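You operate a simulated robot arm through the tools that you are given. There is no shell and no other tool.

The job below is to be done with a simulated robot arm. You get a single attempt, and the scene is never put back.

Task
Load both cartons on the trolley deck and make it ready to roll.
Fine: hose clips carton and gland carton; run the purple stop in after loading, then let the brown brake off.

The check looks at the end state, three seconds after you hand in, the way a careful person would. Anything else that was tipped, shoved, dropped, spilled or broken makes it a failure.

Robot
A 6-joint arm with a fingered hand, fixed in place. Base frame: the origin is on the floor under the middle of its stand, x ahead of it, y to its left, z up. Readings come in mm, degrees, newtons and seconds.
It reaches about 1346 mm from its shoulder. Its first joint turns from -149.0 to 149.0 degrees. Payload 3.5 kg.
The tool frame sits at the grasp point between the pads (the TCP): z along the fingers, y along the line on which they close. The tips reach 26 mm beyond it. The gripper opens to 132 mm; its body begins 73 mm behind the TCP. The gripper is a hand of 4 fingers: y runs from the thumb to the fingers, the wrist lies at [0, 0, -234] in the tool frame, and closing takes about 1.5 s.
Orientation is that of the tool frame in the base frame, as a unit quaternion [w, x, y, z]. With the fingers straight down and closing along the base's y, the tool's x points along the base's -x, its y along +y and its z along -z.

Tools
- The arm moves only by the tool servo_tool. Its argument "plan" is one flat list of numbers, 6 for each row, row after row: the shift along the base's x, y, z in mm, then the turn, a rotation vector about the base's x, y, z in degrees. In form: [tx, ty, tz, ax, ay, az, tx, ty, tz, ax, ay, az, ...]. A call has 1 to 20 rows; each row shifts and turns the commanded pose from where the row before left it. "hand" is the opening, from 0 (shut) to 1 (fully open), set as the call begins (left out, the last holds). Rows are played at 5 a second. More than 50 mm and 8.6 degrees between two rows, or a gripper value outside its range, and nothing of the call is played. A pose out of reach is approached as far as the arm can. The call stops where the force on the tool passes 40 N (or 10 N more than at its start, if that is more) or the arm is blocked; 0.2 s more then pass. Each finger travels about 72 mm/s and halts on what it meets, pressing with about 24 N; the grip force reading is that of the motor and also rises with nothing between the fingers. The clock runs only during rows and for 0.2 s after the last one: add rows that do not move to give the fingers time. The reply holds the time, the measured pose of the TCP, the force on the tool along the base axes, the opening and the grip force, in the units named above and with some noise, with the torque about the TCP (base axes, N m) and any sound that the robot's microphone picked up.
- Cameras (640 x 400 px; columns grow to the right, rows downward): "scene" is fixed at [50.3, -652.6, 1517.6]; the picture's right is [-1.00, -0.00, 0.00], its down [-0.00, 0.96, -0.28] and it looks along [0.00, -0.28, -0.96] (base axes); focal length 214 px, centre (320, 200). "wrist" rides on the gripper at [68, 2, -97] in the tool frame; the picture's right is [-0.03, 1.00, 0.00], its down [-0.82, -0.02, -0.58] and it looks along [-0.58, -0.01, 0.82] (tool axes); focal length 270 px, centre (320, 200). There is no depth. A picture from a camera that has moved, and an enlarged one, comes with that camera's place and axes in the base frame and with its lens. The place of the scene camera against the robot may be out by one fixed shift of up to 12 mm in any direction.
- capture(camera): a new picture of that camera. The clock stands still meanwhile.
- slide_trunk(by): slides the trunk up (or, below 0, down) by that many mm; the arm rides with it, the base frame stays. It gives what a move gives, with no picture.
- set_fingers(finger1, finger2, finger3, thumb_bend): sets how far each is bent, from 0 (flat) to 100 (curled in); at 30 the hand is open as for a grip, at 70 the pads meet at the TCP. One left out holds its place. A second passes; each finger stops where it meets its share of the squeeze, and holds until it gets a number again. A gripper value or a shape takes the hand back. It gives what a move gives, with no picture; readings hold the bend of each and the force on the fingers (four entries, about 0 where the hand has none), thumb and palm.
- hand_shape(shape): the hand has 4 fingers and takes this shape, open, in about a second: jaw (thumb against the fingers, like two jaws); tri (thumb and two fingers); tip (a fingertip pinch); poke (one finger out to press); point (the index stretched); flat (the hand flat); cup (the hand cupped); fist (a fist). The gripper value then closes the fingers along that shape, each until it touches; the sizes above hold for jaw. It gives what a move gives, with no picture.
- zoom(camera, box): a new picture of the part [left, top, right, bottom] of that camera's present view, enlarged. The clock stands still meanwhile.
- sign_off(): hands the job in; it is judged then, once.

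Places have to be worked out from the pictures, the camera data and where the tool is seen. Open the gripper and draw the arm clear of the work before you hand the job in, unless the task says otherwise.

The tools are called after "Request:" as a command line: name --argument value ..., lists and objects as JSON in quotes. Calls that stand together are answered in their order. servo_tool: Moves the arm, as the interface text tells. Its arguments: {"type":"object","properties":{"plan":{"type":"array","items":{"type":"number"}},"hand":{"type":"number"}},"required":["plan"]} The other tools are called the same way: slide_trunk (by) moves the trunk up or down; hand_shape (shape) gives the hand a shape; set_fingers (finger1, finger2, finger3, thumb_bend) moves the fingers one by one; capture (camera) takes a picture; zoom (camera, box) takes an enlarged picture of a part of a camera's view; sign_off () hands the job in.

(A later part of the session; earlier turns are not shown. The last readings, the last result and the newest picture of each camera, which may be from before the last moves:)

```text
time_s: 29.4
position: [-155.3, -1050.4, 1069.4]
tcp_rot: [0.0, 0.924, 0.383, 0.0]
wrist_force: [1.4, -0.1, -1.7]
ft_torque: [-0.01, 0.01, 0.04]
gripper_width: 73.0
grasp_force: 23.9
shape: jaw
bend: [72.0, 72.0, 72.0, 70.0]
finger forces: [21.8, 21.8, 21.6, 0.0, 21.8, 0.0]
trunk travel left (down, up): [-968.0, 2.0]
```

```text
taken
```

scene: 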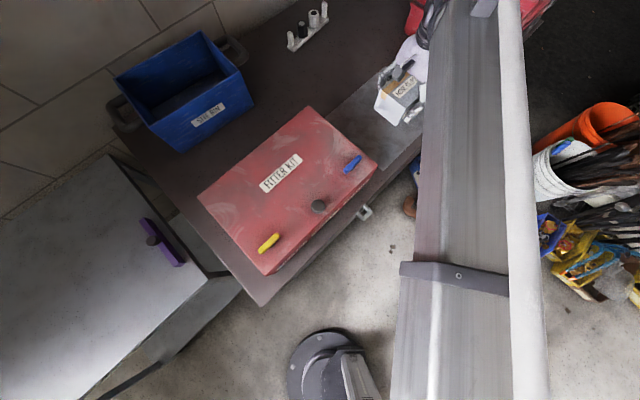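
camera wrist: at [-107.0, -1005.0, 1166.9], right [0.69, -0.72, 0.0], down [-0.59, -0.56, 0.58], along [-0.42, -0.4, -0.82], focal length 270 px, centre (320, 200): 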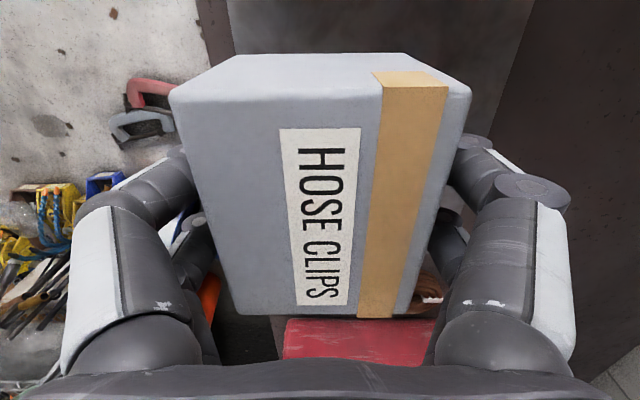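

The HOSE CLIPS carton is lifted cleanly. I'll pull in radially, then swing round to above the trolley deck while turning the hand 90°.

Request:
servo_tool --plan '[6.3, 42.7, 0, 0, 0, 0, 6.3, 42.7, 0, 0, 0, 0, 6.3, 42.7, 0, 0, 0, 0, 6.3, 42.7, 0, 0, 0, 0, 6.3, 42.7, 0, 0, 0, 0, 6.3, 42.7, 0, 0, 0, 0, 6.3, 42.7, 0, 0, 0, 0]'

Request:
servo_tool --plan '[46.2, -7.4, 0, 0, 0, 4.5, 46.6, -4.7, 0, 0, 0, 4.5, 47, -1.7, 0, 0, 0, 4.5, 47.2, 1.1, 0, 0, 0, 4.5, 47.1, 4.1, 0, 0, 0, 4.5, 46.9, 7, 0, 0, 0, 4.5, 46.5, 9.8, 0, 0, 0, 4.5, 45.9, 12.7, 0, 0, 0, 4.5, 45.1, 15.6, 0, 0, 0, 4.5, 44.3, 18.3, 0, 0, 0, 4.5, 43.1, 21.2, 0, 0, 0, 4.5, 41.8, 23.7, 0, 0, 0, 4.5, 40.4, 26.4, 0, 0, 0, 4.5, 38.9, 28.9, 0, 0, 0, 4.5, 37, 31.3, 0, 0, 0, 4.5, 35.2, 33.6, 0, 0, 0, 4.5, 33.1, 35.8, 0, 0, 0, 4.5, 31, 37.8, 0, 0, 0, 4.5, 28.5, 39.8, 0, 0, 0, 4.5, 26.2, 41.6, 0, 0, 0, 4.5]'

Request:
capture --camera "wrist"

Request:
capture --camera "scene"

```text
time_s: 31.0
position: [-109.6, -750.5, 1069.9]
tcp_rot: [-0.001, 0.924, 0.383, 0.0]
wrist_force: [0.3, 1.0, -2.3]
ft_torque: [0.01, -0.04, 0.01]
gripper_width: 72.7
grasp_force: 24.1
shape: jaw
bend: [72.0, 72.0, 72.0, 70.0]
finger forces: [21.8, 21.9, 21.8, 0.0, 22.1, 0.0]
trunk travel left (down, up): [-968.0, 2.0]
```

```text
time_s: 35.2
position: [703.5, -374.3, 1070.2]
tcp_rot: [-0.001, 0.382, 0.924, 0.0]
wrist_force: [0.0, 0.0, -1.2]
ft_torque: [-0.02, 0.02, -0.02]
gripper_width: 72.9
grasp_force: 23.7
shape: jaw
bend: [72.0, 72.0, 72.0, 70.0]
finger forces: [22.0, 22.0, 22.0, 0.0, 22.0, 0.0]
trunk travel left (down, up): [-968.0, 2.0]
```

```text
taken
camera wrist: at [655.8, -325.1, 1167.0], right [0.72, 0.69, 0.0], down [0.56, -0.59, 0.58], along [0.4, -0.42, -0.82], focal length 270 px, centre (320, 200)
```

wrist: 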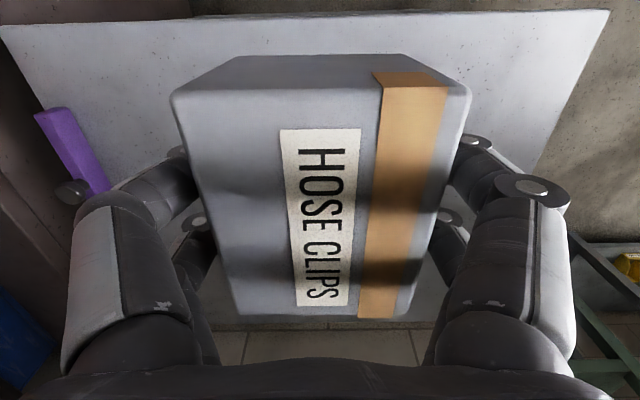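

```text
taken
```

scene: 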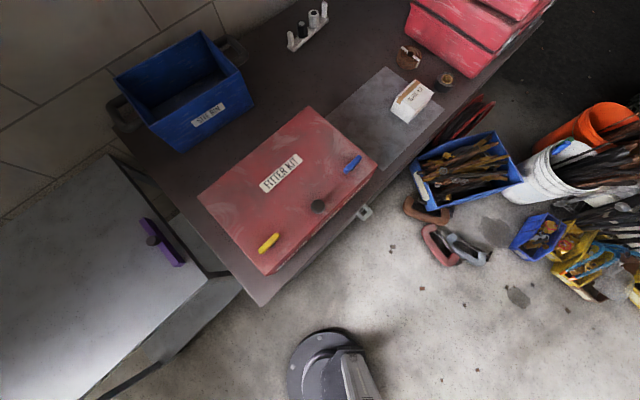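

Carton is over the deck's near side. I'll move to the placing spot (about 420 mm from the stop end, 200 mm in) and lower part-way.

Request:
servo_tool --plan '[34.7, -18.8, 0, 0, 0, 0, 34.7, -18.8, 0, 0, 0, 0, 34.7, -18.8, 0, 0, 0, 0, 34.7, -18.8, 0, 0, 0, 0, 0, 0, 0, 0, 0, 0]'

Request:
capture --camera "wrist"

Request:
slide_trunk --by -180

Request:
capture --camera "wrist"

```text
time_s: 36.4
position: [845.2, -451.1, 1069.5]
tcp_rot: [-0.001, 0.383, 0.924, 0.0]
wrist_force: [0.8, 0.4, -2.4]
ft_torque: [0.04, -0.05, 0.01]
gripper_width: 72.7
grasp_force: 24.1
shape: jaw
bend: [72.0, 72.0, 72.0, 70.0]
finger forces: [22.0, 21.9, 21.9, 0.0, 22.2, 0.1]
trunk travel left (down, up): [-968.0, 2.0]
```

```text
taken
camera wrist: at [797.2, -402.4, 1167.3], right [0.72, 0.69, 0.0], down [0.56, -0.59, 0.58], along [0.4, -0.42, -0.82], focal length 270 px, centre (320, 200)
```

wrist: 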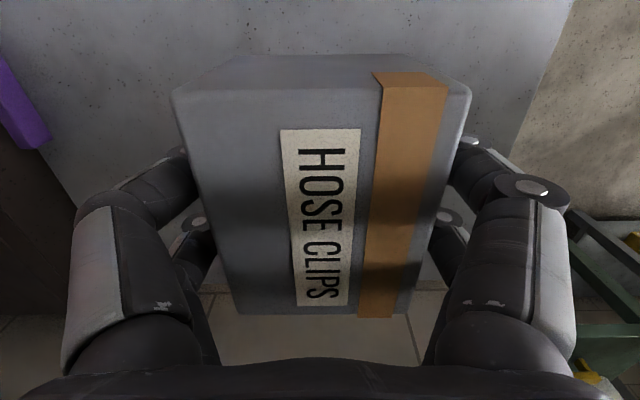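

```text
time_s: 38.4
position: [844.7, -452.3, 890.7]
tcp_rot: [-0.001, 0.383, 0.924, 0.0]
wrist_force: [0.2, -0.3, -1.9]
ft_torque: [0.01, -0.01, 0.0]
gripper_width: 72.5
grasp_force: 24.3
shape: jaw
bend: [72.0, 72.0, 72.0, 70.0]
finger forces: [22.1, 21.9, 21.9, 0.0, 22.0, 0.0]
trunk travel left (down, up): [-788.0, 182.0]
```

```text
taken
camera wrist: at [797.3, -402.5, 987.1], right [0.72, 0.69, 0.0], down [0.56, -0.59, 0.58], along [0.4, -0.42, -0.82], focal length 270 px, centre (320, 200)
```

wrist: 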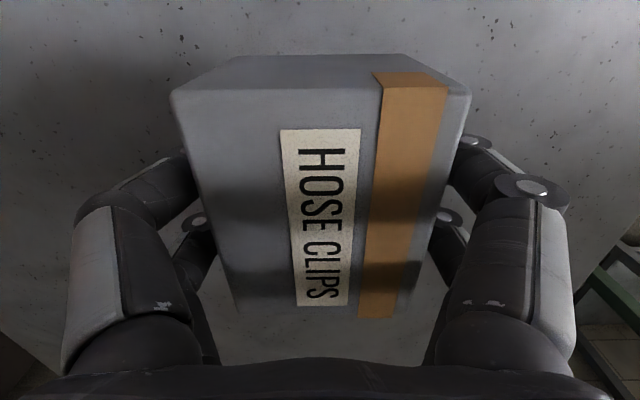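

Carton bottom is about 850; deck about 800. I'll lower 35 mm, then creep with small steps watching the vertical force.

Request:
slide_trunk --by -35

Request:
slide_trunk --by -4

Request:
slide_trunk --by -4

```text
time_s: 39.2
position: [845.5, -450.6, 854.0]
tcp_rot: [-0.001, 0.382, 0.924, 0.0]
wrist_force: [-0.5, -0.4, -3.3]
ft_torque: [0.01, 0.04, -0.03]
gripper_width: 72.5
grasp_force: 23.9
shape: jaw
bend: [72.0, 72.0, 72.0, 70.0]
finger forces: [22.0, 22.0, 21.8, 0.0, 22.1, 0.0]
trunk travel left (down, up): [-753.0, 217.0]
```

```text
time_s: 39.8
position: [844.6, -450.3, 849.6]
tcp_rot: [-0.002, 0.383, 0.924, 0.001]
wrist_force: [-0.5, -1.1, -2.4]
ft_torque: [0.02, 0.01, 0.02]
gripper_width: 72.6
grasp_force: 24.0
shape: jaw
bend: [72.0, 72.0, 72.0, 70.0]
finger forces: [22.1, 22.0, 21.9, 0.1, 22.2, 0.0]
trunk travel left (down, up): [-749.0, 221.0]
```

```text
time_s: 40.3
position: [843.8, -451.3, 846.5]
tcp_rot: [0.0, 0.383, 0.924, 0.0]
wrist_force: [0.2, -0.2, -2.4]
ft_torque: [0.01, 0.02, -0.01]
gripper_width: 72.8
grasp_force: 24.2
shape: jaw
bend: [72.0, 72.0, 72.0, 70.0]
finger forces: [22.0, 22.0, 22.0, 0.0, 22.1, 0.0]
trunk travel left (down, up): [-745.0, 225.0]
```

Still no contact (force ≈ carton weight). Continuing in 3 mm steps.

Request:
slide_trunk --by -3

Request:
slide_trunk --by -3

Request:
capture --camera "wrist"

```text
time_s: 40.8
position: [845.1, -450.9, 844.7]
tcp_rot: [-0.001, 0.383, 0.924, 0.0]
wrist_force: [0.6, -0.6, 4.7]
ft_torque: [-0.02, 0.05, 0.01]
gripper_width: 72.7
grasp_force: 23.9
shape: jaw
bend: [72.0, 72.0, 72.0, 70.0]
finger forces: [22.7, 22.6, 22.2, 0.0, 22.7, 0.1]
trunk travel left (down, up): [-742.0, 228.0]
```

```text
time_s: 41.3
position: [844.3, -451.0, 842.5]
tcp_rot: [0.001, 0.383, 0.924, 0.001]
wrist_force: [6.3, -5.6, 30.2]
ft_torque: [-0.04, -0.05, -0.02]
gripper_width: 72.0
grasp_force: 23.7
shape: jaw
bend: [72.0, 72.0, 72.0, 70.0]
finger forces: [24.8, 24.7, 23.5, 0.0, 24.3, 0.0]
trunk travel left (down, up): [-739.0, 231.0]
```

```text
taken
camera wrist: at [796.3, -402.1, 940.4], right [0.72, 0.69, 0.0], down [0.56, -0.59, 0.58], along [0.4, -0.42, -0.82], focal length 270 px, centre (320, 200)
```

wrist: 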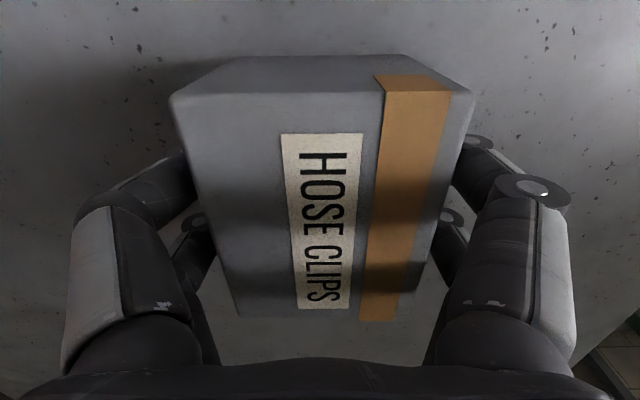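

Contact with the deck (force 30 N up). I'll ease back 2 mm and release by opening the fingers.

Request:
slide_trunk --by 2.5

Request:
servo_tool --plan '[0, 0, 0, 0, 0, 0, 0, 0, 0, 0, 0, 0, 0, 0, 0, 0, 0, 0, 0, 0, 0, 0, 0, 0, 0, 0, 0, 0, 0, 0, 0, 0, 0, 0, 0, 0, 0, 0, 0, 0, 0, 0, 0, 0, 0, 0, 0, 0, 0, 0, 0, 0, 0, 0]' --hand 1

Request:
capture --camera "wrist"

```text
time_s: 41.8
position: [844.0, -449.8, 843.6]
tcp_rot: [-0.002, 0.383, 0.924, 0.001]
wrist_force: [4.5, -3.9, 13.3]
ft_torque: [-0.04, -0.08, -0.03]
gripper_width: 71.9
grasp_force: 24.2
shape: jaw
bend: [72.0, 72.0, 72.0, 70.0]
finger forces: [24.7, 24.3, 23.8, 0.0, 24.3, 0.0]
trunk travel left (down, up): [-741.0, 229.0]
```

```text
time_s: 43.8
position: [845.6, -451.5, 843.8]
tcp_rot: [-0.001, 0.383, 0.924, 0.0]
wrist_force: [0.7, -0.1, -0.3]
ft_torque: [-0.02, -0.01, 0.01]
gripper_width: 131.7
grasp_force: 0.1
shape: jaw
bend: [30.0, 30.0, 30.0, 30.0]
finger forces: [0.0, 0.1, 0.0, 0.0, 0.0, 0.0]
trunk travel left (down, up): [-741.0, 229.0]
```

```text
taken
camera wrist: at [797.3, -402.4, 940.7], right [0.72, 0.69, 0.0], down [0.56, -0.59, 0.58], along [0.4, -0.42, -0.82], focal length 270 px, centre (320, 200)
```

wrist: 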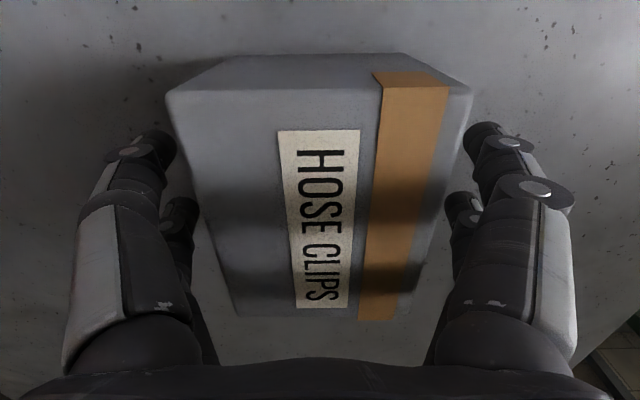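

Released cleanly. I'll raise the trunk straight up and view the deck and stop.

Request:
slide_trunk --by 228

Request:
capture --camera "wrist"

```text
time_s: 46.2
position: [846.2, -449.8, 1069.8]
tcp_rot: [-0.001, 0.383, 0.924, 0.0]
wrist_force: [0.2, -0.1, -0.5]
ft_torque: [0.01, -0.02, -0.02]
gripper_width: 132.0
grasp_force: 0.0
shape: jaw
bend: [30.0, 30.0, 30.0, 30.0]
finger forces: [0.1, 0.0, 0.0, 0.1, 0.0, 0.0]
trunk travel left (down, up): [-969.0, 1.0]
```

```text
taken
camera wrist: at [797.3, -402.5, 1168.6], right [0.72, 0.69, 0.0], down [0.56, -0.59, 0.58], along [0.4, -0.42, -0.82], focal length 270 px, centre (320, 200)
```

wrist: 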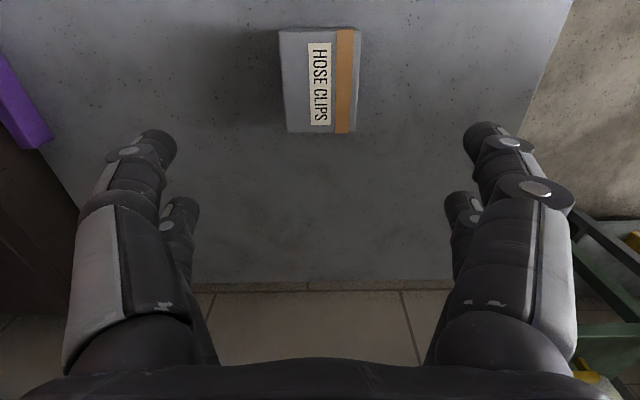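

HOSE CLIPS is placed on the deck. Returning along the reverse path for the GLAND carton.

Request:
servo_tool --plan '[-35, 18.5, 0, 0, 0, 0, -35, 18.5, 0, 0, 0, 0, -35, 18.5, 0, 0, 0, 0, -35, 18.5, 0, 0, 0, 0]'

Request:
servo_tool --plan '[-26.2, -41.6, 0, 0, 0, -4.5, -28.5, -39.8, 0, 0, 0, -4.5, -31, -37.8, 0, 0, 0, -4.5, -33.1, -35.8, 0, 0, 0, -4.5, -35.2, -33.6, 0, 0, 0, -4.5, -37, -31.3, 0, 0, 0, -4.5, -38.9, -28.9, 0, 0, 0, -4.5, -40.4, -26.4, 0, 0, 0, -4.5, -41.8, -23.7, 0, 0, 0, -4.5, -43.1, -21.2, 0, 0, 0, -4.5, -44.3, -18.3, 0, 0, 0, -4.5, -45.1, -15.6, 0, 0, 0, -4.5, -45.9, -12.7, 0, 0, 0, -4.5, -46.5, -9.8, 0, 0, 0, -4.5, -46.9, -7, 0, 0, 0, -4.5, -47.1, -4.1, 0, 0, 0, -4.5, -47.2, -1.1, 0, 0, 0, -4.5, -47, 1.7, 0, 0, 0, -4.5, -46.6, 4.7, 0, 0, 0, -4.5, -46.2, 7.4, 0, 0, 0, -4.5]'

Request:
servo_tool --plan '[-14.9, -43, 0, 0, 0, 0, -14.9, -43, 0, 0, 0, 0, -14.9, -43, 0, 0, 0, 0, -14.9, -43, 0, 0, 0, 0, -14.9, -43, 0, 0, 0, 0, -14.9, -43, 0, 0, 0, 0, -14.9, -43, 0, 0, 0, 0]'

Request:
capture --camera "wrist"

Request:
capture --camera "scene"

```text
time_s: 47.2
position: [704.6, -375.7, 1071.0]
tcp_rot: [-0.001, 0.383, 0.924, 0.0]
wrist_force: [-0.1, 0.1, -0.3]
ft_torque: [-0.02, 0.01, 0.03]
gripper_width: 131.9
grasp_force: 0.1
shape: jaw
bend: [30.0, 30.0, 30.0, 30.0]
finger forces: [0.1, 0.0, 0.0, 0.0, 0.0, 0.1]
trunk travel left (down, up): [-969.0, 1.0]
```

```text
time_s: 51.4
position: [-113.6, -752.8, 1070.6]
tcp_rot: [-0.001, 0.924, 0.382, 0.0]
wrist_force: [0.0, -0.5, 0.0]
ft_torque: [0.0, -0.01, 0.01]
gripper_width: 131.7
grasp_force: 0.0
shape: jaw
bend: [30.0, 30.0, 30.0, 30.0]
finger forces: [0.1, 0.1, 0.0, 0.0, 0.1, 0.0]
trunk travel left (down, up): [-969.0, 1.0]
```

```text
time_s: 53.0
position: [-219.7, -1055.1, 1069.9]
tcp_rot: [-0.001, 0.924, 0.383, 0.001]
wrist_force: [0.3, -1.2, -0.5]
ft_torque: [0.01, -0.01, -0.03]
gripper_width: 132.0
grasp_force: 0.1
shape: jaw
bend: [30.0, 30.0, 30.0, 30.0]
finger forces: [0.0, 0.0, 0.1, 0.0, 0.0, 0.0]
trunk travel left (down, up): [-969.0, 1.0]
```

```text
taken
camera wrist: at [-170.4, -1008.9, 1168.2], right [0.69, -0.72, 0.0], down [-0.59, -0.56, 0.58], along [-0.42, -0.4, -0.82], focal length 270 px, centre (320, 200)
```

wrist: 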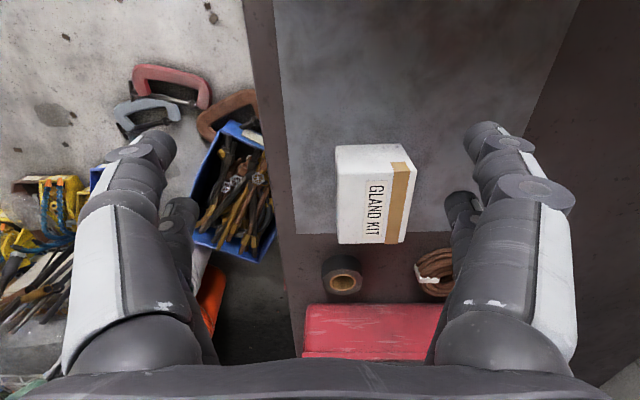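

```text
taken
```

scene: 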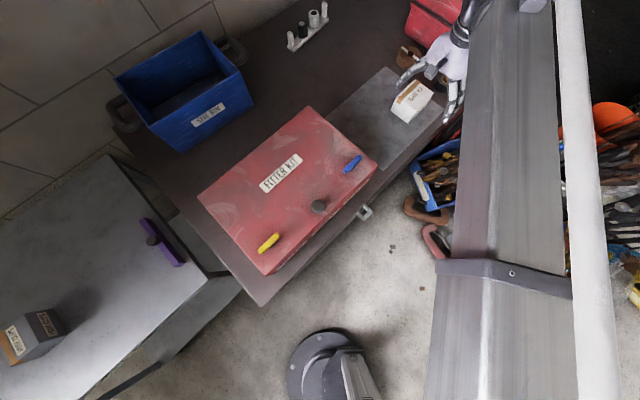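

Now extend the remaining distance to above the GLAND carton to test reach.

Request:
servo_tool --plan '[-13.9, -42.1, 0, 0, 0, 0, -13.9, -42.1, 0, 0, 0, 0, -13.9, -42.1, 0, 0, 0, 0, 0, 0, 0, 0, 0, 0]'

Request:
capture --camera "wrist"

Request:
capture --camera "scene"

```text
time_s: 54.0
position: [-227.0, -1077.4, 1070.9]
tcp_rot: [0.0, 0.924, 0.384, 0.0]
wrist_force: [-0.2, 0.4, 0.3]
ft_torque: [-0.04, -0.01, 0.01]
gripper_width: 131.8
grasp_force: 0.1
shape: jaw
bend: [30.0, 30.0, 30.0, 30.0]
finger forces: [0.0, 0.0, 0.0, 0.0, 0.0, 0.1]
out of reach, approached as far as the arm can: row 1, 2, 3
trunk travel left (down, up): [-969.0, 1.0]
```

```text
taken
camera wrist: at [-178.3, -1030.9, 1168.4], right [0.69, -0.72, 0.0], down [-0.59, -0.56, 0.58], along [-0.42, -0.4, -0.82], focal length 270 px, centre (320, 200)
```

wrist: 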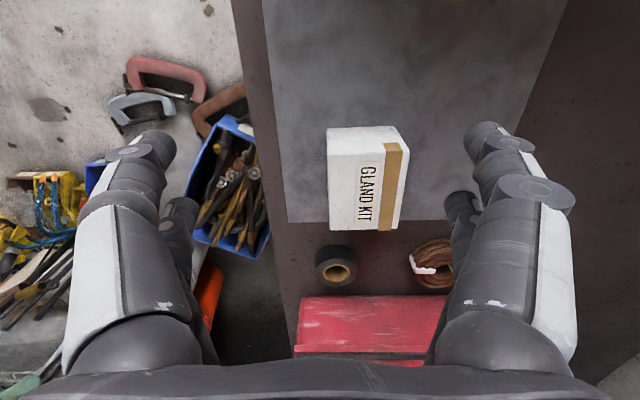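

```text
taken
```

scene: 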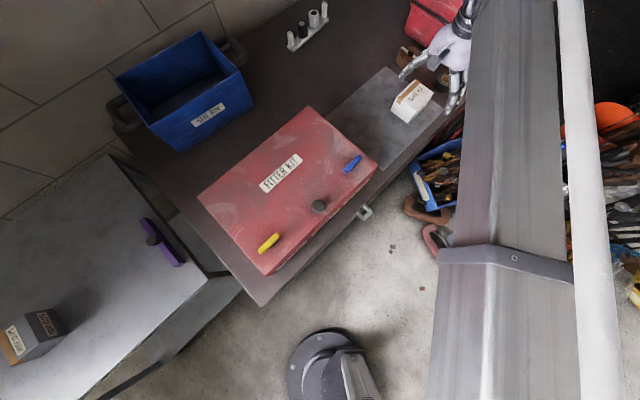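

The wrist's reach limit is ~1100 mm, so the GLAND carton (r≈1210) needs a tilted hand. I'll inspect the hand's finger layout from the scene camera to plan clearances.

Request:
zoom --camera "scene" --box '[360, 0, 500, 140]'

Request:
zoom --camera "wrist" --box '[280, 90, 500, 310]'

```text
2.86 times, centred on (430, 70) of scene
camera zoom: at [50.3, -652.6, 1517.6], right [-1.0, 0.0, 0.0], down [0.0, 0.96, -0.28], along [0.0, -0.28, -0.96], focal length 613 px, centre (6, 571)
```

zoom: 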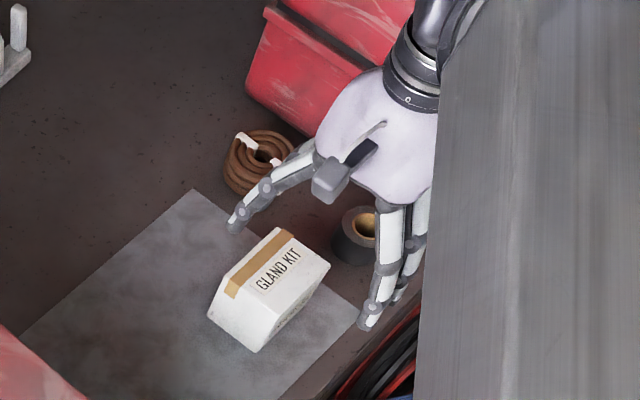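

```text
1.82 times, centred on (390, 200) of wrist
camera zoom: at [-178.3, -1030.9, 1168.4], right [0.69, -0.72, 0.0], down [-0.59, -0.56, 0.58], along [-0.42, -0.4, -0.82], focal length 491 px, centre (193, 200)
```

zoom: 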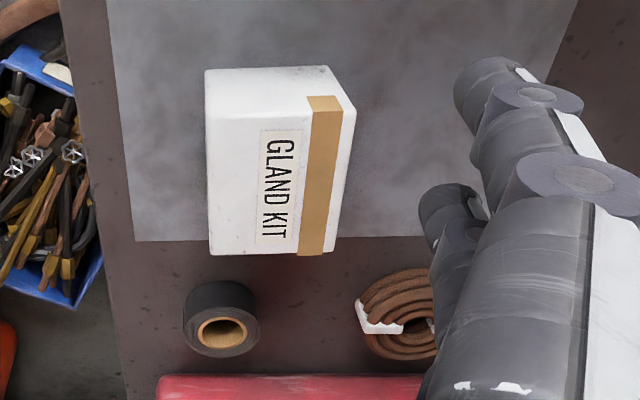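

The GLAND centre is ≈(-262,-1180.6). I'll tilt the hand 35° about its closing axis so the TCP reaches it while the wrist stays inside its ~1100 mm limit.

Request:
servo_tool --plan '[-6.3, -19.9, 1.7, -4.95, 4.95, 0, -6.3, -19.9, 5.3, -4.95, 4.95, 0, -6.3, -19.9, 8.5, -4.95, 4.95, 0, -6.3, -20, 11.9, -4.95, 4.95, 0, -6.3, -20, 14.9, -4.95, 4.95, 0, 0, 0, 0, 0, 0, 0]'

Request:
capture --camera "wrist"

Request:
capture --camera "scene"

```text
time_s: 55.4
position: [-258.8, -1177.2, 1113.4]
tcp_rot: [0.114, 0.882, 0.365, -0.276]
wrist_force: [-0.3, 0.0, -0.9]
ft_torque: [0.01, 0.0, 0.0]
gripper_width: 132.0
grasp_force: 0.1
shape: jaw
bend: [30.0, 30.0, 30.0, 30.0]
finger forces: [0.0, 0.0, 0.0, 0.0, 0.0, 0.0]
trunk travel left (down, up): [-969.0, 1.0]
```

```text
taken
camera wrist: at [-179.4, -1100.0, 1154.0], right [0.69, -0.72, 0.01], down [-0.25, -0.22, 0.94], along [-0.68, -0.65, -0.34], focal length 270 px, centre (320, 200)
```

wrist: 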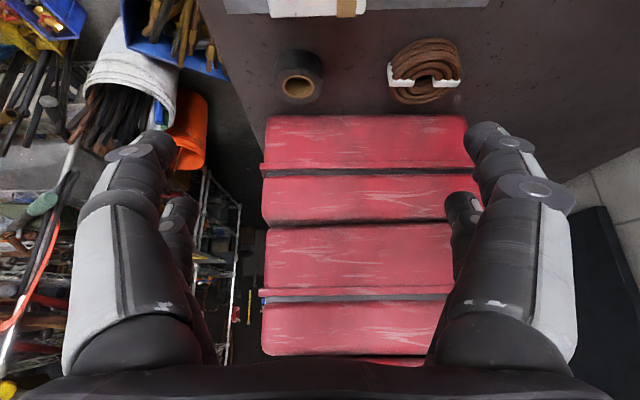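

```text
taken
```

scene: 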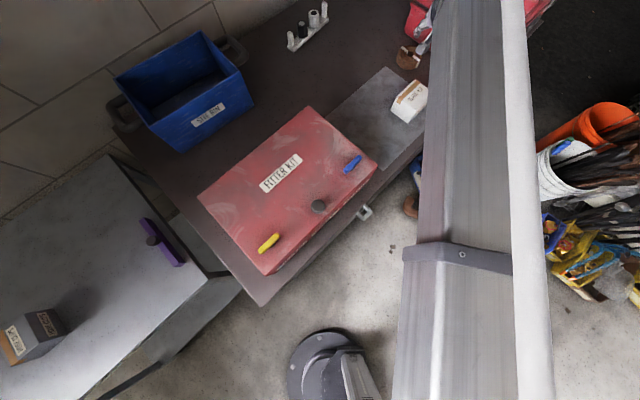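

Pose reached as planned. I'll lower part-way to check the fingers straddle the GLAND carton.

Request:
slide_trunk --by -140

Request:
capture --camera "wrist"

Request:
capture --camera "scene"

```text
time_s: 57.1
position: [-257.5, -1176.3, 972.7]
tcp_rot: [0.114, 0.882, 0.365, -0.276]
wrist_force: [0.6, -0.6, 0.3]
ft_torque: [-0.01, 0.0, 0.0]
gripper_width: 131.9
grasp_force: 0.1
shape: jaw
bend: [30.0, 30.0, 30.0, 30.0]
finger forces: [0.0, 0.0, 0.0, 0.1, 0.0, 0.0]
trunk travel left (down, up): [-829.0, 141.0]
```

```text
taken
camera wrist: at [-179.2, -1099.8, 1014.1], right [0.69, -0.72, 0.01], down [-0.26, -0.23, 0.94], along [-0.68, -0.65, -0.34], focal length 270 px, centre (320, 200)
```

wrist: 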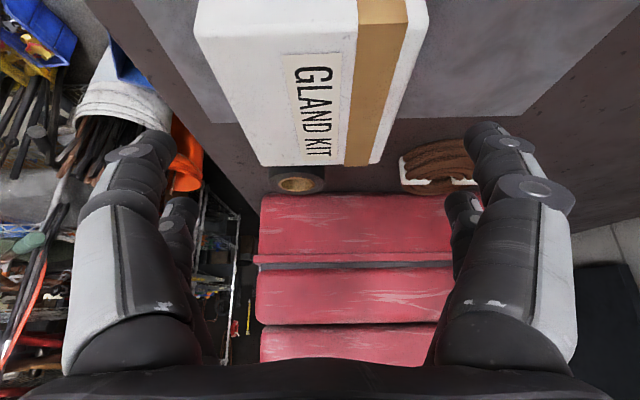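

```text
taken
```

scene: 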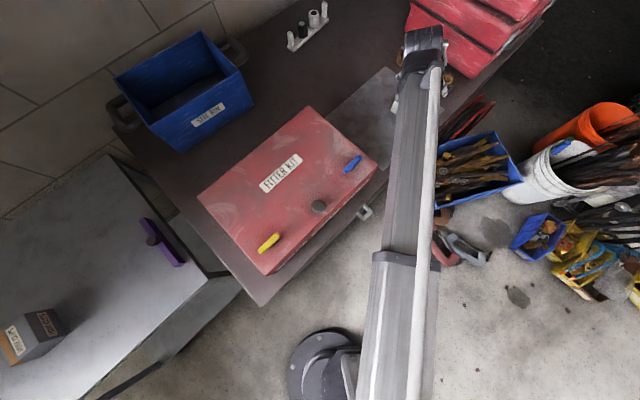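

The carton is centred between the fingers. Lowering the remaining 62 mm to TCP z≈910.

Request:
slide_trunk --by -45

Request:
slide_trunk --by -17

Request:
capture --camera "wrist"

```text
time_s: 58.0
position: [-259.1, -1176.3, 927.7]
tcp_rot: [0.115, 0.881, 0.366, -0.276]
wrist_force: [0.6, 0.2, 0.8]
ft_torque: [-0.02, 0.02, 0.0]
gripper_width: 132.0
grasp_force: 0.0
shape: jaw
bend: [30.0, 30.0, 30.0, 30.0]
finger forces: [0.1, 0.0, 0.1, 0.1, 0.1, 0.0]
trunk travel left (down, up): [-784.0, 186.0]
```

```text
time_s: 58.6
position: [-259.3, -1177.0, 910.6]
tcp_rot: [0.115, 0.882, 0.365, -0.276]
wrist_force: [0.0, 0.5, -0.2]
ft_torque: [-0.03, 0.03, -0.02]
gripper_width: 131.8
grasp_force: 0.3
shape: jaw
bend: [30.0, 30.0, 30.0, 30.0]
finger forces: [0.1, 0.0, 0.0, 0.0, 0.1, 0.0]
trunk travel left (down, up): [-767.0, 203.0]
```

```text
taken
camera wrist: at [-179.2, -1099.8, 952.0], right [0.69, -0.72, 0.01], down [-0.25, -0.23, 0.94], along [-0.68, -0.65, -0.34], focal length 270 px, centre (320, 200)
```

wrist: 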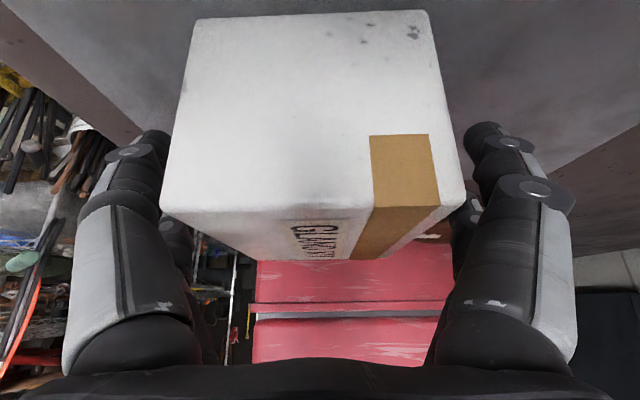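

The carton is between the fingers with no contact so far. Closing the grip.

Request:
servo_tool --plan '[0, 0, 0, 0, 0, 0, 0, 0, 0, 0, 0, 0, 0, 0, 0, 0, 0, 0, 0, 0, 0, 0, 0, 0, 0, 0, 0, 0, 0, 0, 0, 0, 0, 0, 0, 0, 0, 0, 0, 0, 0, 0, 0, 0, 0, 0, 0, 0, 0, 0, 0, 0, 0, 0, 0, 0, 0, 0, 0, 0]' --hand 0

Request:
capture --camera "wrist"

```text
time_s: 60.8
position: [-256.6, -1176.1, 911.4]
tcp_rot: [0.114, 0.882, 0.364, -0.277]
wrist_force: [-0.2, -0.1, -0.5]
ft_torque: [0.03, -0.01, -0.01]
gripper_width: 73.7
grasp_force: 24.1
shape: jaw
bend: [72.0, 72.0, 72.0, 70.0]
finger forces: [21.8, 21.7, 21.5, 0.0, 22.2, 0.0]
trunk travel left (down, up): [-767.0, 203.0]
```

```text
taken
camera wrist: at [-179.2, -1100.0, 951.8], right [0.69, -0.72, 0.01], down [-0.26, -0.23, 0.94], along [-0.68, -0.65, -0.34], focal length 270 px, centre (320, 200)
```

wrist: 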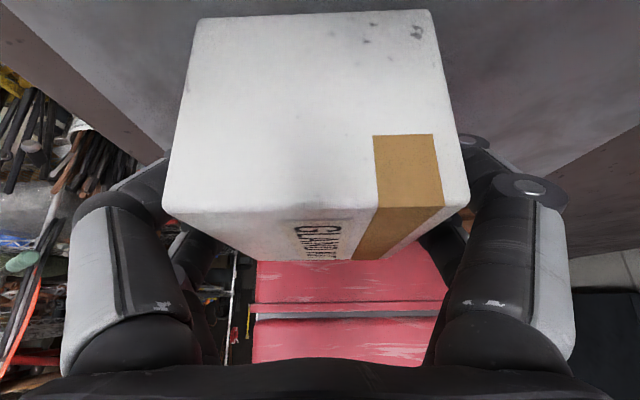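

Gripped (73.7 mm). Lifting with the trunk, then checking.

Request:
slide_trunk --by 202

Request:
capture --camera "wrist"

```text
time_s: 63.0
position: [-258.4, -1178.3, 1112.0]
tcp_rot: [0.115, 0.882, 0.365, -0.276]
wrist_force: [-0.6, 0.1, -2.1]
ft_torque: [-0.04, 0.0, -0.01]
gripper_width: 73.6
grasp_force: 24.0
shape: jaw
bend: [72.0, 72.0, 72.0, 70.0]
finger forces: [21.9, 21.8, 21.6, 0.0, 22.2, 0.0]
trunk travel left (down, up): [-969.0, 1.0]
```

```text
taken
camera wrist: at [-179.3, -1100.2, 1153.6], right [0.69, -0.72, 0.01], down [-0.26, -0.23, 0.94], along [-0.68, -0.65, -0.34], focal length 270 px, centre (320, 200)
```

wrist: 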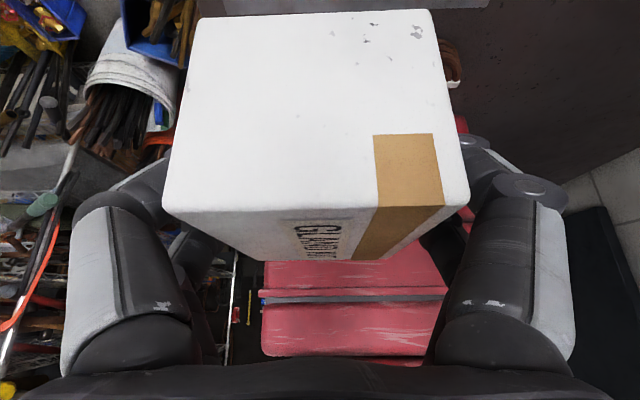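

GLAND carton is lifted steadily. Pulling in radially, then rotating rigidly about the base to the trolley.

Request:
servo_tool --plan '[6.4, 41.3, 0, 0, 0, 0, 6.4, 41.3, 0, 0, 0, 0, 6.4, 41.3, 0, 0, 0, 0, 6.4, 41.3, 0, 0, 0, 0, 6.4, 41.3, 0, 0, 0, 0, 6.4, 41.3, 0, 0, 0, 0, 6.4, 41.3, 0, 0, 0, 0, 6.4, 41.3, 0, 0, 0, 0]'

Request:
servo_tool --plan '[47.7, -10.2, 0, 0, 0, 3.2, 48.1, -7.6, 0, 0, 0, 3.2, 48.4, -4.8, 0, 0, 0, 3.2, 48.7, -2.2, 0, 0, 0, 3.2, 48.6, 0.6, 0, 0, 0, 3.2, 48.6, 3.3, 0, 0, 0, 3.2, 48.3, 5.9, 0, 0, 0, 3.2, 47.9, 8.8, 0, 0, 0, 3.2, 47.4, 11.3, 0, 0, 0, 3.2, 46.6, 13.9, 0, 0, 0, 3.2, 45.8, 16.6, 0, 0, 0, 3.2]'

Request:
servo_tool --plan '[44.8, 19.1, 0, 0, 0, 3.2, 43.7, 21.5, 0, 0, 0, 3.2, 42.4, 24, 0, 0, 0, 3.2, 41, 26.3, 0, 0, 0, 3.2, 39.4, 28.5, 0, 0, 0, 3.2, 37.8, 30.7, 0, 0, 0, 3.2, 36, 32.7, 0, 0, 0, 3.2, 34.2, 34.7, 0, 0, 0, 3.2, 32.2, 36.6, 0, 0, 0, 3.2, 30.1, 38.3, 0, 0, 0, 3.2, 27.9, 40, 0, 0, 0, 3.2]'

Request:
capture --camera "wrist"

Request:
capture --camera "scene"

```text
time_s: 64.8
position: [-206.0, -845.9, 1113.2]
tcp_rot: [0.115, 0.881, 0.365, -0.278]
wrist_force: [-0.6, -0.1, -2.5]
ft_torque: [-0.03, 0.01, 0.01]
gripper_width: 73.7
grasp_force: 23.9
shape: jaw
bend: [72.0, 72.0, 72.0, 70.0]
finger forces: [22.0, 21.8, 21.6, 0.0, 22.3, 0.0]
trunk travel left (down, up): [-969.0, 1.0]
```

```text
time_s: 67.2
position: [320.0, -812.5, 1112.3]
tcp_rot: [0.193, 0.73, 0.615, -0.228]
wrist_force: [1.6, -0.3, -1.8]
ft_torque: [0.0, 0.02, -0.02]
gripper_width: 73.6
grasp_force: 23.7
shape: jaw
bend: [72.0, 72.0, 72.0, 70.0]
finger forces: [22.1, 22.0, 21.8, 0.0, 22.3, 0.0]
trunk travel left (down, up): [-969.0, 1.0]
```

```text
time_s: 69.6
position: [730.6, -479.4, 1112.9]
tcp_rot: [0.254, 0.509, 0.807, -0.16]
wrist_force: [1.2, 0.5, -1.3]
ft_torque: [-0.04, 0.0, -0.02]
gripper_width: 73.4
grasp_force: 24.2
shape: jaw
bend: [72.0, 72.0, 72.0, 70.0]
finger forces: [21.9, 21.9, 21.7, 0.1, 22.2, 0.0]
trunk travel left (down, up): [-969.0, 1.0]
```

```text
taken
camera wrist: at [683.6, -378.7, 1153.8], right [0.91, 0.41, 0.01], down [0.13, -0.32, 0.94], along [0.39, -0.86, -0.34], focal length 270 px, centre (320, 200)
```

wrist: 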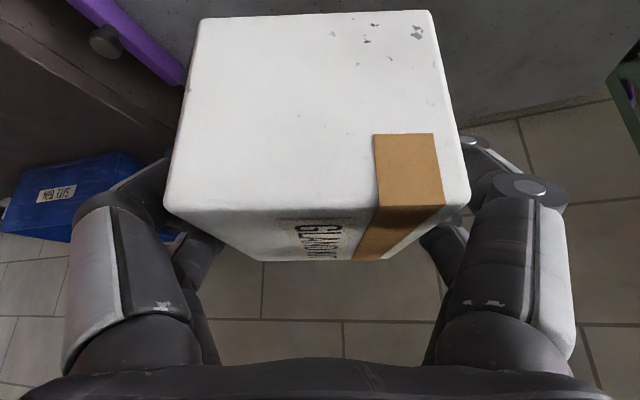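

```text
taken
```

scene: 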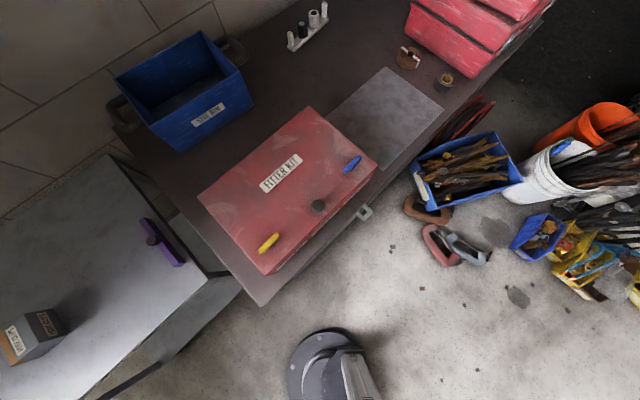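

Both cartons accounted for; the stop/bench are undisturbed. Moving to the second placing spot (590 mm along, 200 mm in) with the final yaw.

Request:
servo_tool --plan '[38.1, 25.6, 0, 0, 0, 3.27, 38.1, 25.6, 0, 0, 0, 3.27, 38.1, 25.6, 0, 0, 0, 3.27, 38.1, 25.6, 0, 0, 0, 3.27, 38.1, 25.6, 0, 0, 0, 3.27, 38.1, 25.6, 0, 0, 0, 3.27, 0, 0, 0, 0, 0, 0]'

Request:
capture --camera "wrist"

Request:
capture --camera "scene"

```text
time_s: 71.2
position: [958.2, -325.1, 1113.5]
tcp_rot: [0.276, 0.364, 0.882, -0.114]
wrist_force: [-0.6, 0.6, -2.1]
ft_torque: [-0.01, 0.01, -0.01]
gripper_width: 73.4
grasp_force: 23.9
shape: jaw
bend: [72.0, 72.0, 72.0, 70.0]
finger forces: [22.1, 21.9, 21.8, 0.1, 22.2, 0.0]
trunk travel left (down, up): [-969.0, 1.0]
```

```text
taken
camera wrist: at [879.8, -245.2, 1153.9], right [0.72, 0.69, 0.01], down [0.23, -0.26, 0.94], along [0.66, -0.67, -0.34], focal length 270 px, centre (320, 200)
```

wrist: 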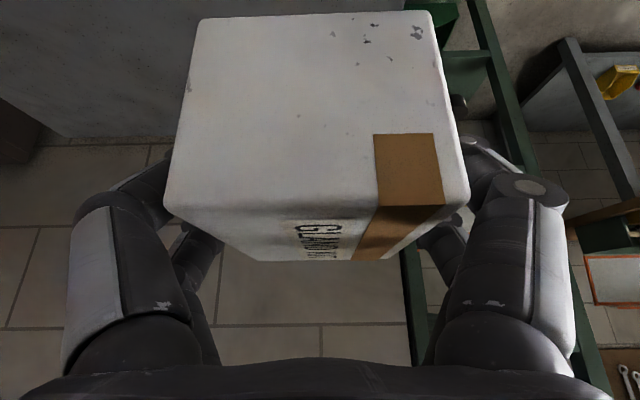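

```text
taken
```

scene: 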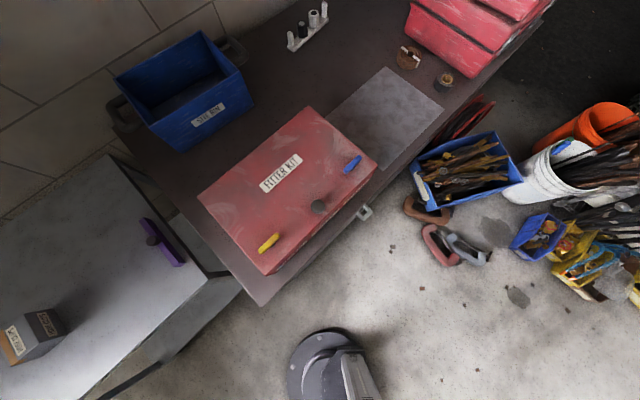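

Position and orientation good. Lowering most of the way, then creeping onto the deck.

Request:
slide_trunk --by -235

Request:
capture --camera "wrist"

Request:
capture --camera "scene"

```text
time_s: 73.7
position: [957.4, -324.5, 877.1]
tcp_rot: [0.276, 0.365, 0.882, -0.115]
wrist_force: [-1.0, 0.2, -2.2]
ft_torque: [0.02, 0.04, -0.02]
gripper_width: 73.6
grasp_force: 23.5
shape: jaw
bend: [72.0, 72.0, 72.0, 70.0]
finger forces: [22.1, 21.9, 21.8, 0.0, 22.3, 0.0]
trunk travel left (down, up): [-734.0, 236.0]
```

```text
taken
camera wrist: at [879.7, -245.5, 918.9], right [0.72, 0.69, 0.01], down [0.23, -0.26, 0.94], along [0.65, -0.67, -0.34], focal length 270 px, centre (320, 200)
```

wrist: 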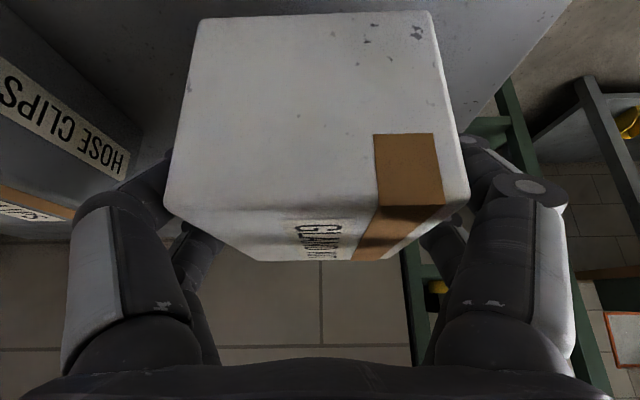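

```text
taken
```

scene: 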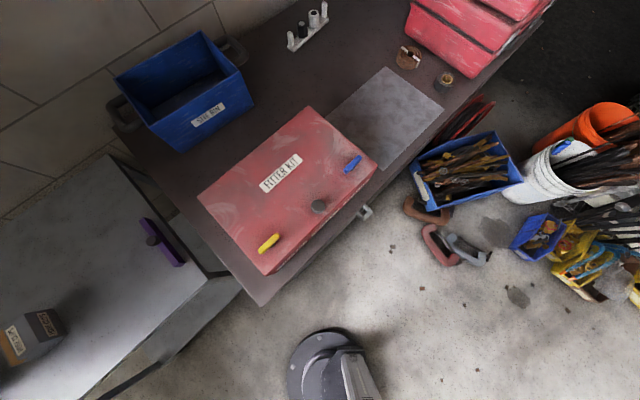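

HOSE CLIPS sits well to the left with a gap. Continuing to lower in small steps.

Request:
slide_trunk --by -15

Request:
slide_trunk --by -4

Request:
slide_trunk --by -3

```text
time_s: 74.3
position: [958.8, -324.7, 862.2]
tcp_rot: [0.277, 0.365, 0.881, -0.114]
wrist_force: [0.9, -0.7, -1.6]
ft_torque: [0.01, 0.02, 0.0]
gripper_width: 73.5
grasp_force: 24.0
shape: jaw
bend: [72.0, 72.0, 72.0, 70.0]
finger forces: [22.1, 21.9, 21.8, 0.1, 22.3, 0.1]
trunk travel left (down, up): [-719.0, 251.0]
```

```text
time_s: 74.8
position: [958.0, -324.1, 858.4]
tcp_rot: [0.276, 0.366, 0.881, -0.115]
wrist_force: [-0.4, -0.4, -2.1]
ft_torque: [-0.02, 0.0, 0.01]
gripper_width: 73.2
grasp_force: 24.4
shape: jaw
bend: [72.0, 72.0, 72.0, 70.0]
finger forces: [22.1, 21.9, 21.8, 0.0, 22.2, 0.0]
trunk travel left (down, up): [-715.0, 255.0]
```

```text
time_s: 75.3
position: [957.7, -323.6, 854.6]
tcp_rot: [0.277, 0.365, 0.882, -0.114]
wrist_force: [-0.1, 0.3, -1.7]
ft_torque: [0.02, 0.0, 0.02]
gripper_width: 73.4
grasp_force: 24.0
shape: jaw
bend: [72.0, 72.0, 72.0, 70.0]
finger forces: [22.1, 21.9, 21.9, 0.1, 22.1, 0.0]
trunk travel left (down, up): [-712.0, 258.0]
```

No contact yet; continuing with 2 mm steps.

Request:
slide_trunk --by -2

Request:
slide_trunk --by -2

```text
time_s: 75.9
position: [959.4, -324.2, 852.8]
tcp_rot: [0.276, 0.365, 0.882, -0.115]
wrist_force: [0.1, 0.6, -1.6]
ft_torque: [-0.01, -0.03, 0.0]
gripper_width: 73.5
grasp_force: 24.1
shape: jaw
bend: [72.0, 72.0, 72.0, 70.0]
finger forces: [22.1, 21.9, 21.8, 0.0, 22.2, 0.0]
trunk travel left (down, up): [-710.0, 260.0]
```

```text
time_s: 76.4
position: [959.4, -324.4, 851.7]
tcp_rot: [0.278, 0.365, 0.881, -0.115]
wrist_force: [-0.5, -0.2, -1.5]
ft_torque: [-0.01, 0.0, 0.0]
gripper_width: 73.4
grasp_force: 24.0
shape: jaw
bend: [72.0, 72.0, 72.0, 70.0]
finger forces: [22.1, 21.9, 21.8, 0.1, 22.3, 0.0]
trunk travel left (down, up): [-708.0, 262.0]
```

Request:
slide_trunk --by -2

Request:
slide_trunk --by -1.5

```text
time_s: 76.9
position: [957.8, -324.1, 850.0]
tcp_rot: [0.277, 0.366, 0.881, -0.115]
wrist_force: [0.6, -0.3, 6.0]
ft_torque: [-0.03, 0.04, 0.04]
gripper_width: 73.5
grasp_force: 24.2
shape: jaw
bend: [72.0, 72.0, 72.0, 70.0]
finger forces: [22.5, 22.3, 21.7, 0.0, 22.6, 0.0]
trunk travel left (down, up): [-706.0, 264.0]
```

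```text
time_s: 77.4
position: [957.7, -324.9, 849.0]
tcp_rot: [0.278, 0.364, 0.881, -0.115]
wrist_force: [3.4, -1.8, 16.4]
ft_torque: [-0.14, -0.09, -0.02]
gripper_width: 73.2
grasp_force: 24.2
shape: jaw
bend: [72.0, 72.0, 72.0, 70.0]
finger forces: [23.3, 23.0, 21.9, 0.0, 23.0, 0.0]
trunk travel left (down, up): [-705.0, 265.0]
```

The carton has landed (16 N). Easing back 1 mm and opening the hand.

Request:
slide_trunk --by 1.2

Request:
servo_tool --plan '[0, 0, 0, 0, 0, 0, 0, 0, 0, 0, 0, 0, 0, 0, 0, 0, 0, 0, 0, 0, 0, 0, 0, 0, 0, 0, 0, 0, 0, 0, 0, 0, 0, 0, 0, 0, 0, 0, 0, 0, 0, 0, 0, 0, 0, 0, 0, 0, 0, 0, 0, 0, 0, 0]' --hand 1

Request:
capture --camera "wrist"

```text
time_s: 77.9
position: [957.1, -324.4, 849.3]
tcp_rot: [0.277, 0.365, 0.882, -0.114]
wrist_force: [4.8, -2.4, 11.3]
ft_torque: [-0.09, -0.11, -0.02]
gripper_width: 73.2
grasp_force: 24.0
shape: jaw
bend: [72.0, 72.0, 72.0, 70.0]
finger forces: [23.3, 23.0, 22.0, 0.0, 23.1, 0.1]
trunk travel left (down, up): [-706.0, 264.0]
```

```text
time_s: 79.9
position: [957.7, -324.5, 849.7]
tcp_rot: [0.276, 0.365, 0.882, -0.114]
wrist_force: [0.4, 0.4, -0.9]
ft_torque: [-0.01, 0.0, 0.01]
gripper_width: 132.2
grasp_force: 0.0
shape: jaw
bend: [30.0, 30.0, 30.0, 30.0]
finger forces: [0.0, 0.0, 0.0, 0.0, 0.1, 0.0]
trunk travel left (down, up): [-706.0, 264.0]
```

```text
taken
camera wrist: at [879.6, -245.5, 890.7], right [0.72, 0.69, 0.01], down [0.23, -0.26, 0.94], along [0.65, -0.67, -0.34], focal length 270 px, centre (320, 200)
```

wrist: 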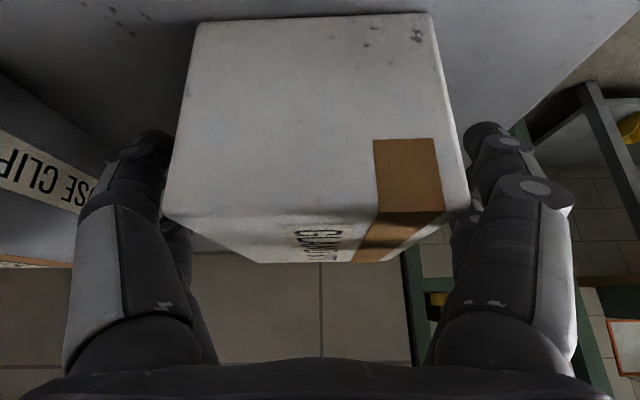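

Released. Raising straight up and viewing both cartons on the deck.

Request:
slide_trunk --by 263

Request:
servo_tool --plan '[-20, 20, 0, 4.95, 4.95, 0, -20, 20, 0, 4.95, 4.95, 0, -20, 20, 0, 4.95, 4.95, 0, -20, 20, 0, 4.95, 4.95, 0, -20, 20, 0, 4.95, 4.95, 0]'

Request:
capture --camera "wrist"

```text
time_s: 82.6
position: [958.7, -324.4, 1113.0]
tcp_rot: [0.276, 0.366, 0.881, -0.114]
wrist_force: [0.3, 0.1, 0.3]
ft_torque: [0.0, -0.02, -0.02]
gripper_width: 131.9
grasp_force: 0.1
shape: jaw
bend: [30.0, 30.0, 30.0, 30.0]
finger forces: [0.0, 0.1, 0.0, 0.0, 0.0, 0.0]
trunk travel left (down, up): [-969.0, 1.0]
```

```text
time_s: 83.8
position: [859.9, -225.6, 1070.2]
tcp_rot: [-0.003, 0.383, 0.924, 0.002]
wrist_force: [-0.1, 0.5, 0.0]
ft_torque: [0.03, 0.02, 0.0]
gripper_width: 132.1
grasp_force: 0.1
shape: jaw
bend: [30.0, 30.0, 30.0, 30.0]
finger forces: [0.0, 0.1, 0.0, 0.0, 0.0, 0.1]
out of reach, approached as far as the arm can: row 1, 2, 3, 4
trunk travel left (down, up): [-969.0, 1.0]
```

```text
taken
camera wrist: at [811.7, -177.4, 1168.6], right [0.72, 0.69, 0.0], down [0.57, -0.59, 0.57], along [0.39, -0.42, -0.82], focal length 270 px, centre (320, 200)
```

wrist: 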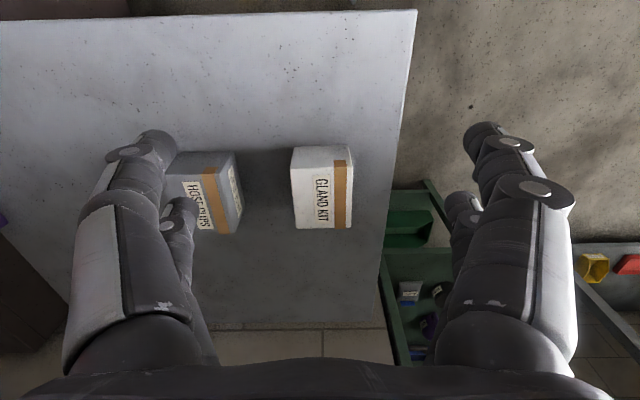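

Both cartons are standing on the deck. Now I'll move to inspect the purple stop closely.

Request:
servo_tool --plan '[-35.5, -30.4, 0, 0, 0, 0, -35.5, -30.4, 0, 0, 0, 0, -35.5, -30.4, 0, 0, 0, 0, -35.5, -30.4, 0, 0, 0, 0, -35.5, -30.4, 0, 0, 0, 0, -35.5, -30.4, 0, 0, 0, 0, -35.5, -30.4, 0, 0, 0, 0, -35.5, -30.4, 0, 0, 0, 0, -35.5, -30.4, 0, 0, 0, 0, -35.5, -30.4, 0, 0, 0, 0, -35.5, -30.4, 0, 0, 0, 0]'

Request:
capture --camera "wrist"

Request:
zoom --camera "wrist" --box '[200, 100, 440, 300]'

Request:
capture --camera "scene"

```text
time_s: 86.2
position: [467.7, -558.2, 1070.0]
tcp_rot: [-0.001, 0.382, 0.924, 0.001]
wrist_force: [0.3, 0.9, 0.5]
ft_torque: [0.03, -0.01, 0.03]
gripper_width: 131.8
grasp_force: 0.1
shape: jaw
bend: [30.0, 30.0, 30.0, 30.0]
finger forces: [0.0, 0.0, 0.0, 0.0, 0.0, 0.1]
trunk travel left (down, up): [-969.0, 1.0]
```

```text
taken
camera wrist: at [419.9, -510.9, 1168.5], right [0.72, 0.69, 0.0], down [0.56, -0.59, 0.57], along [0.4, -0.42, -0.82], focal length 270 px, centre (320, 200)
```

wrist: 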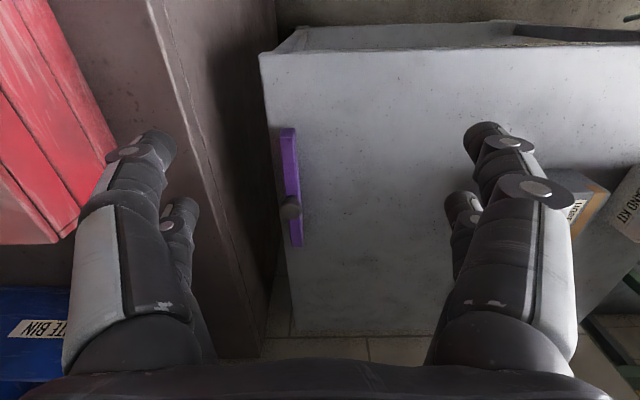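

```text
2.00 times, centred on (320, 200) of wrist
camera zoom: at [419.9, -510.9, 1168.5], right [0.72, 0.69, 0.0], down [0.56, -0.59, 0.57], along [0.4, -0.42, -0.82], focal length 541 px, centre (320, 200)
```

zoom: 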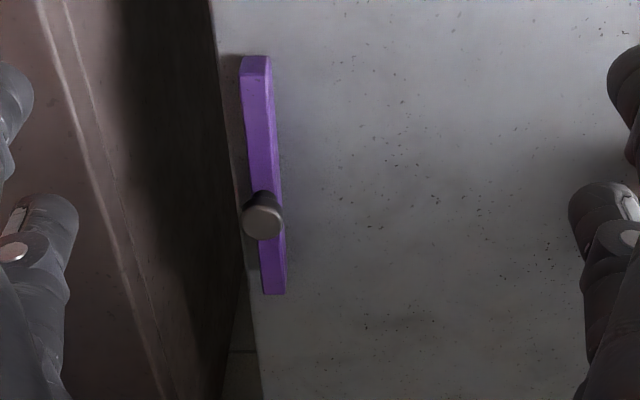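

```text
taken
```

scene: 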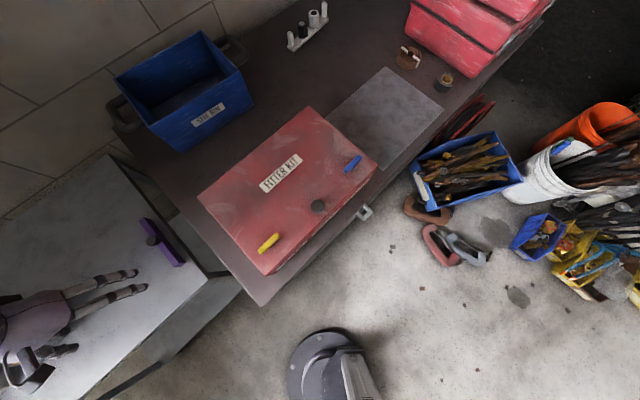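

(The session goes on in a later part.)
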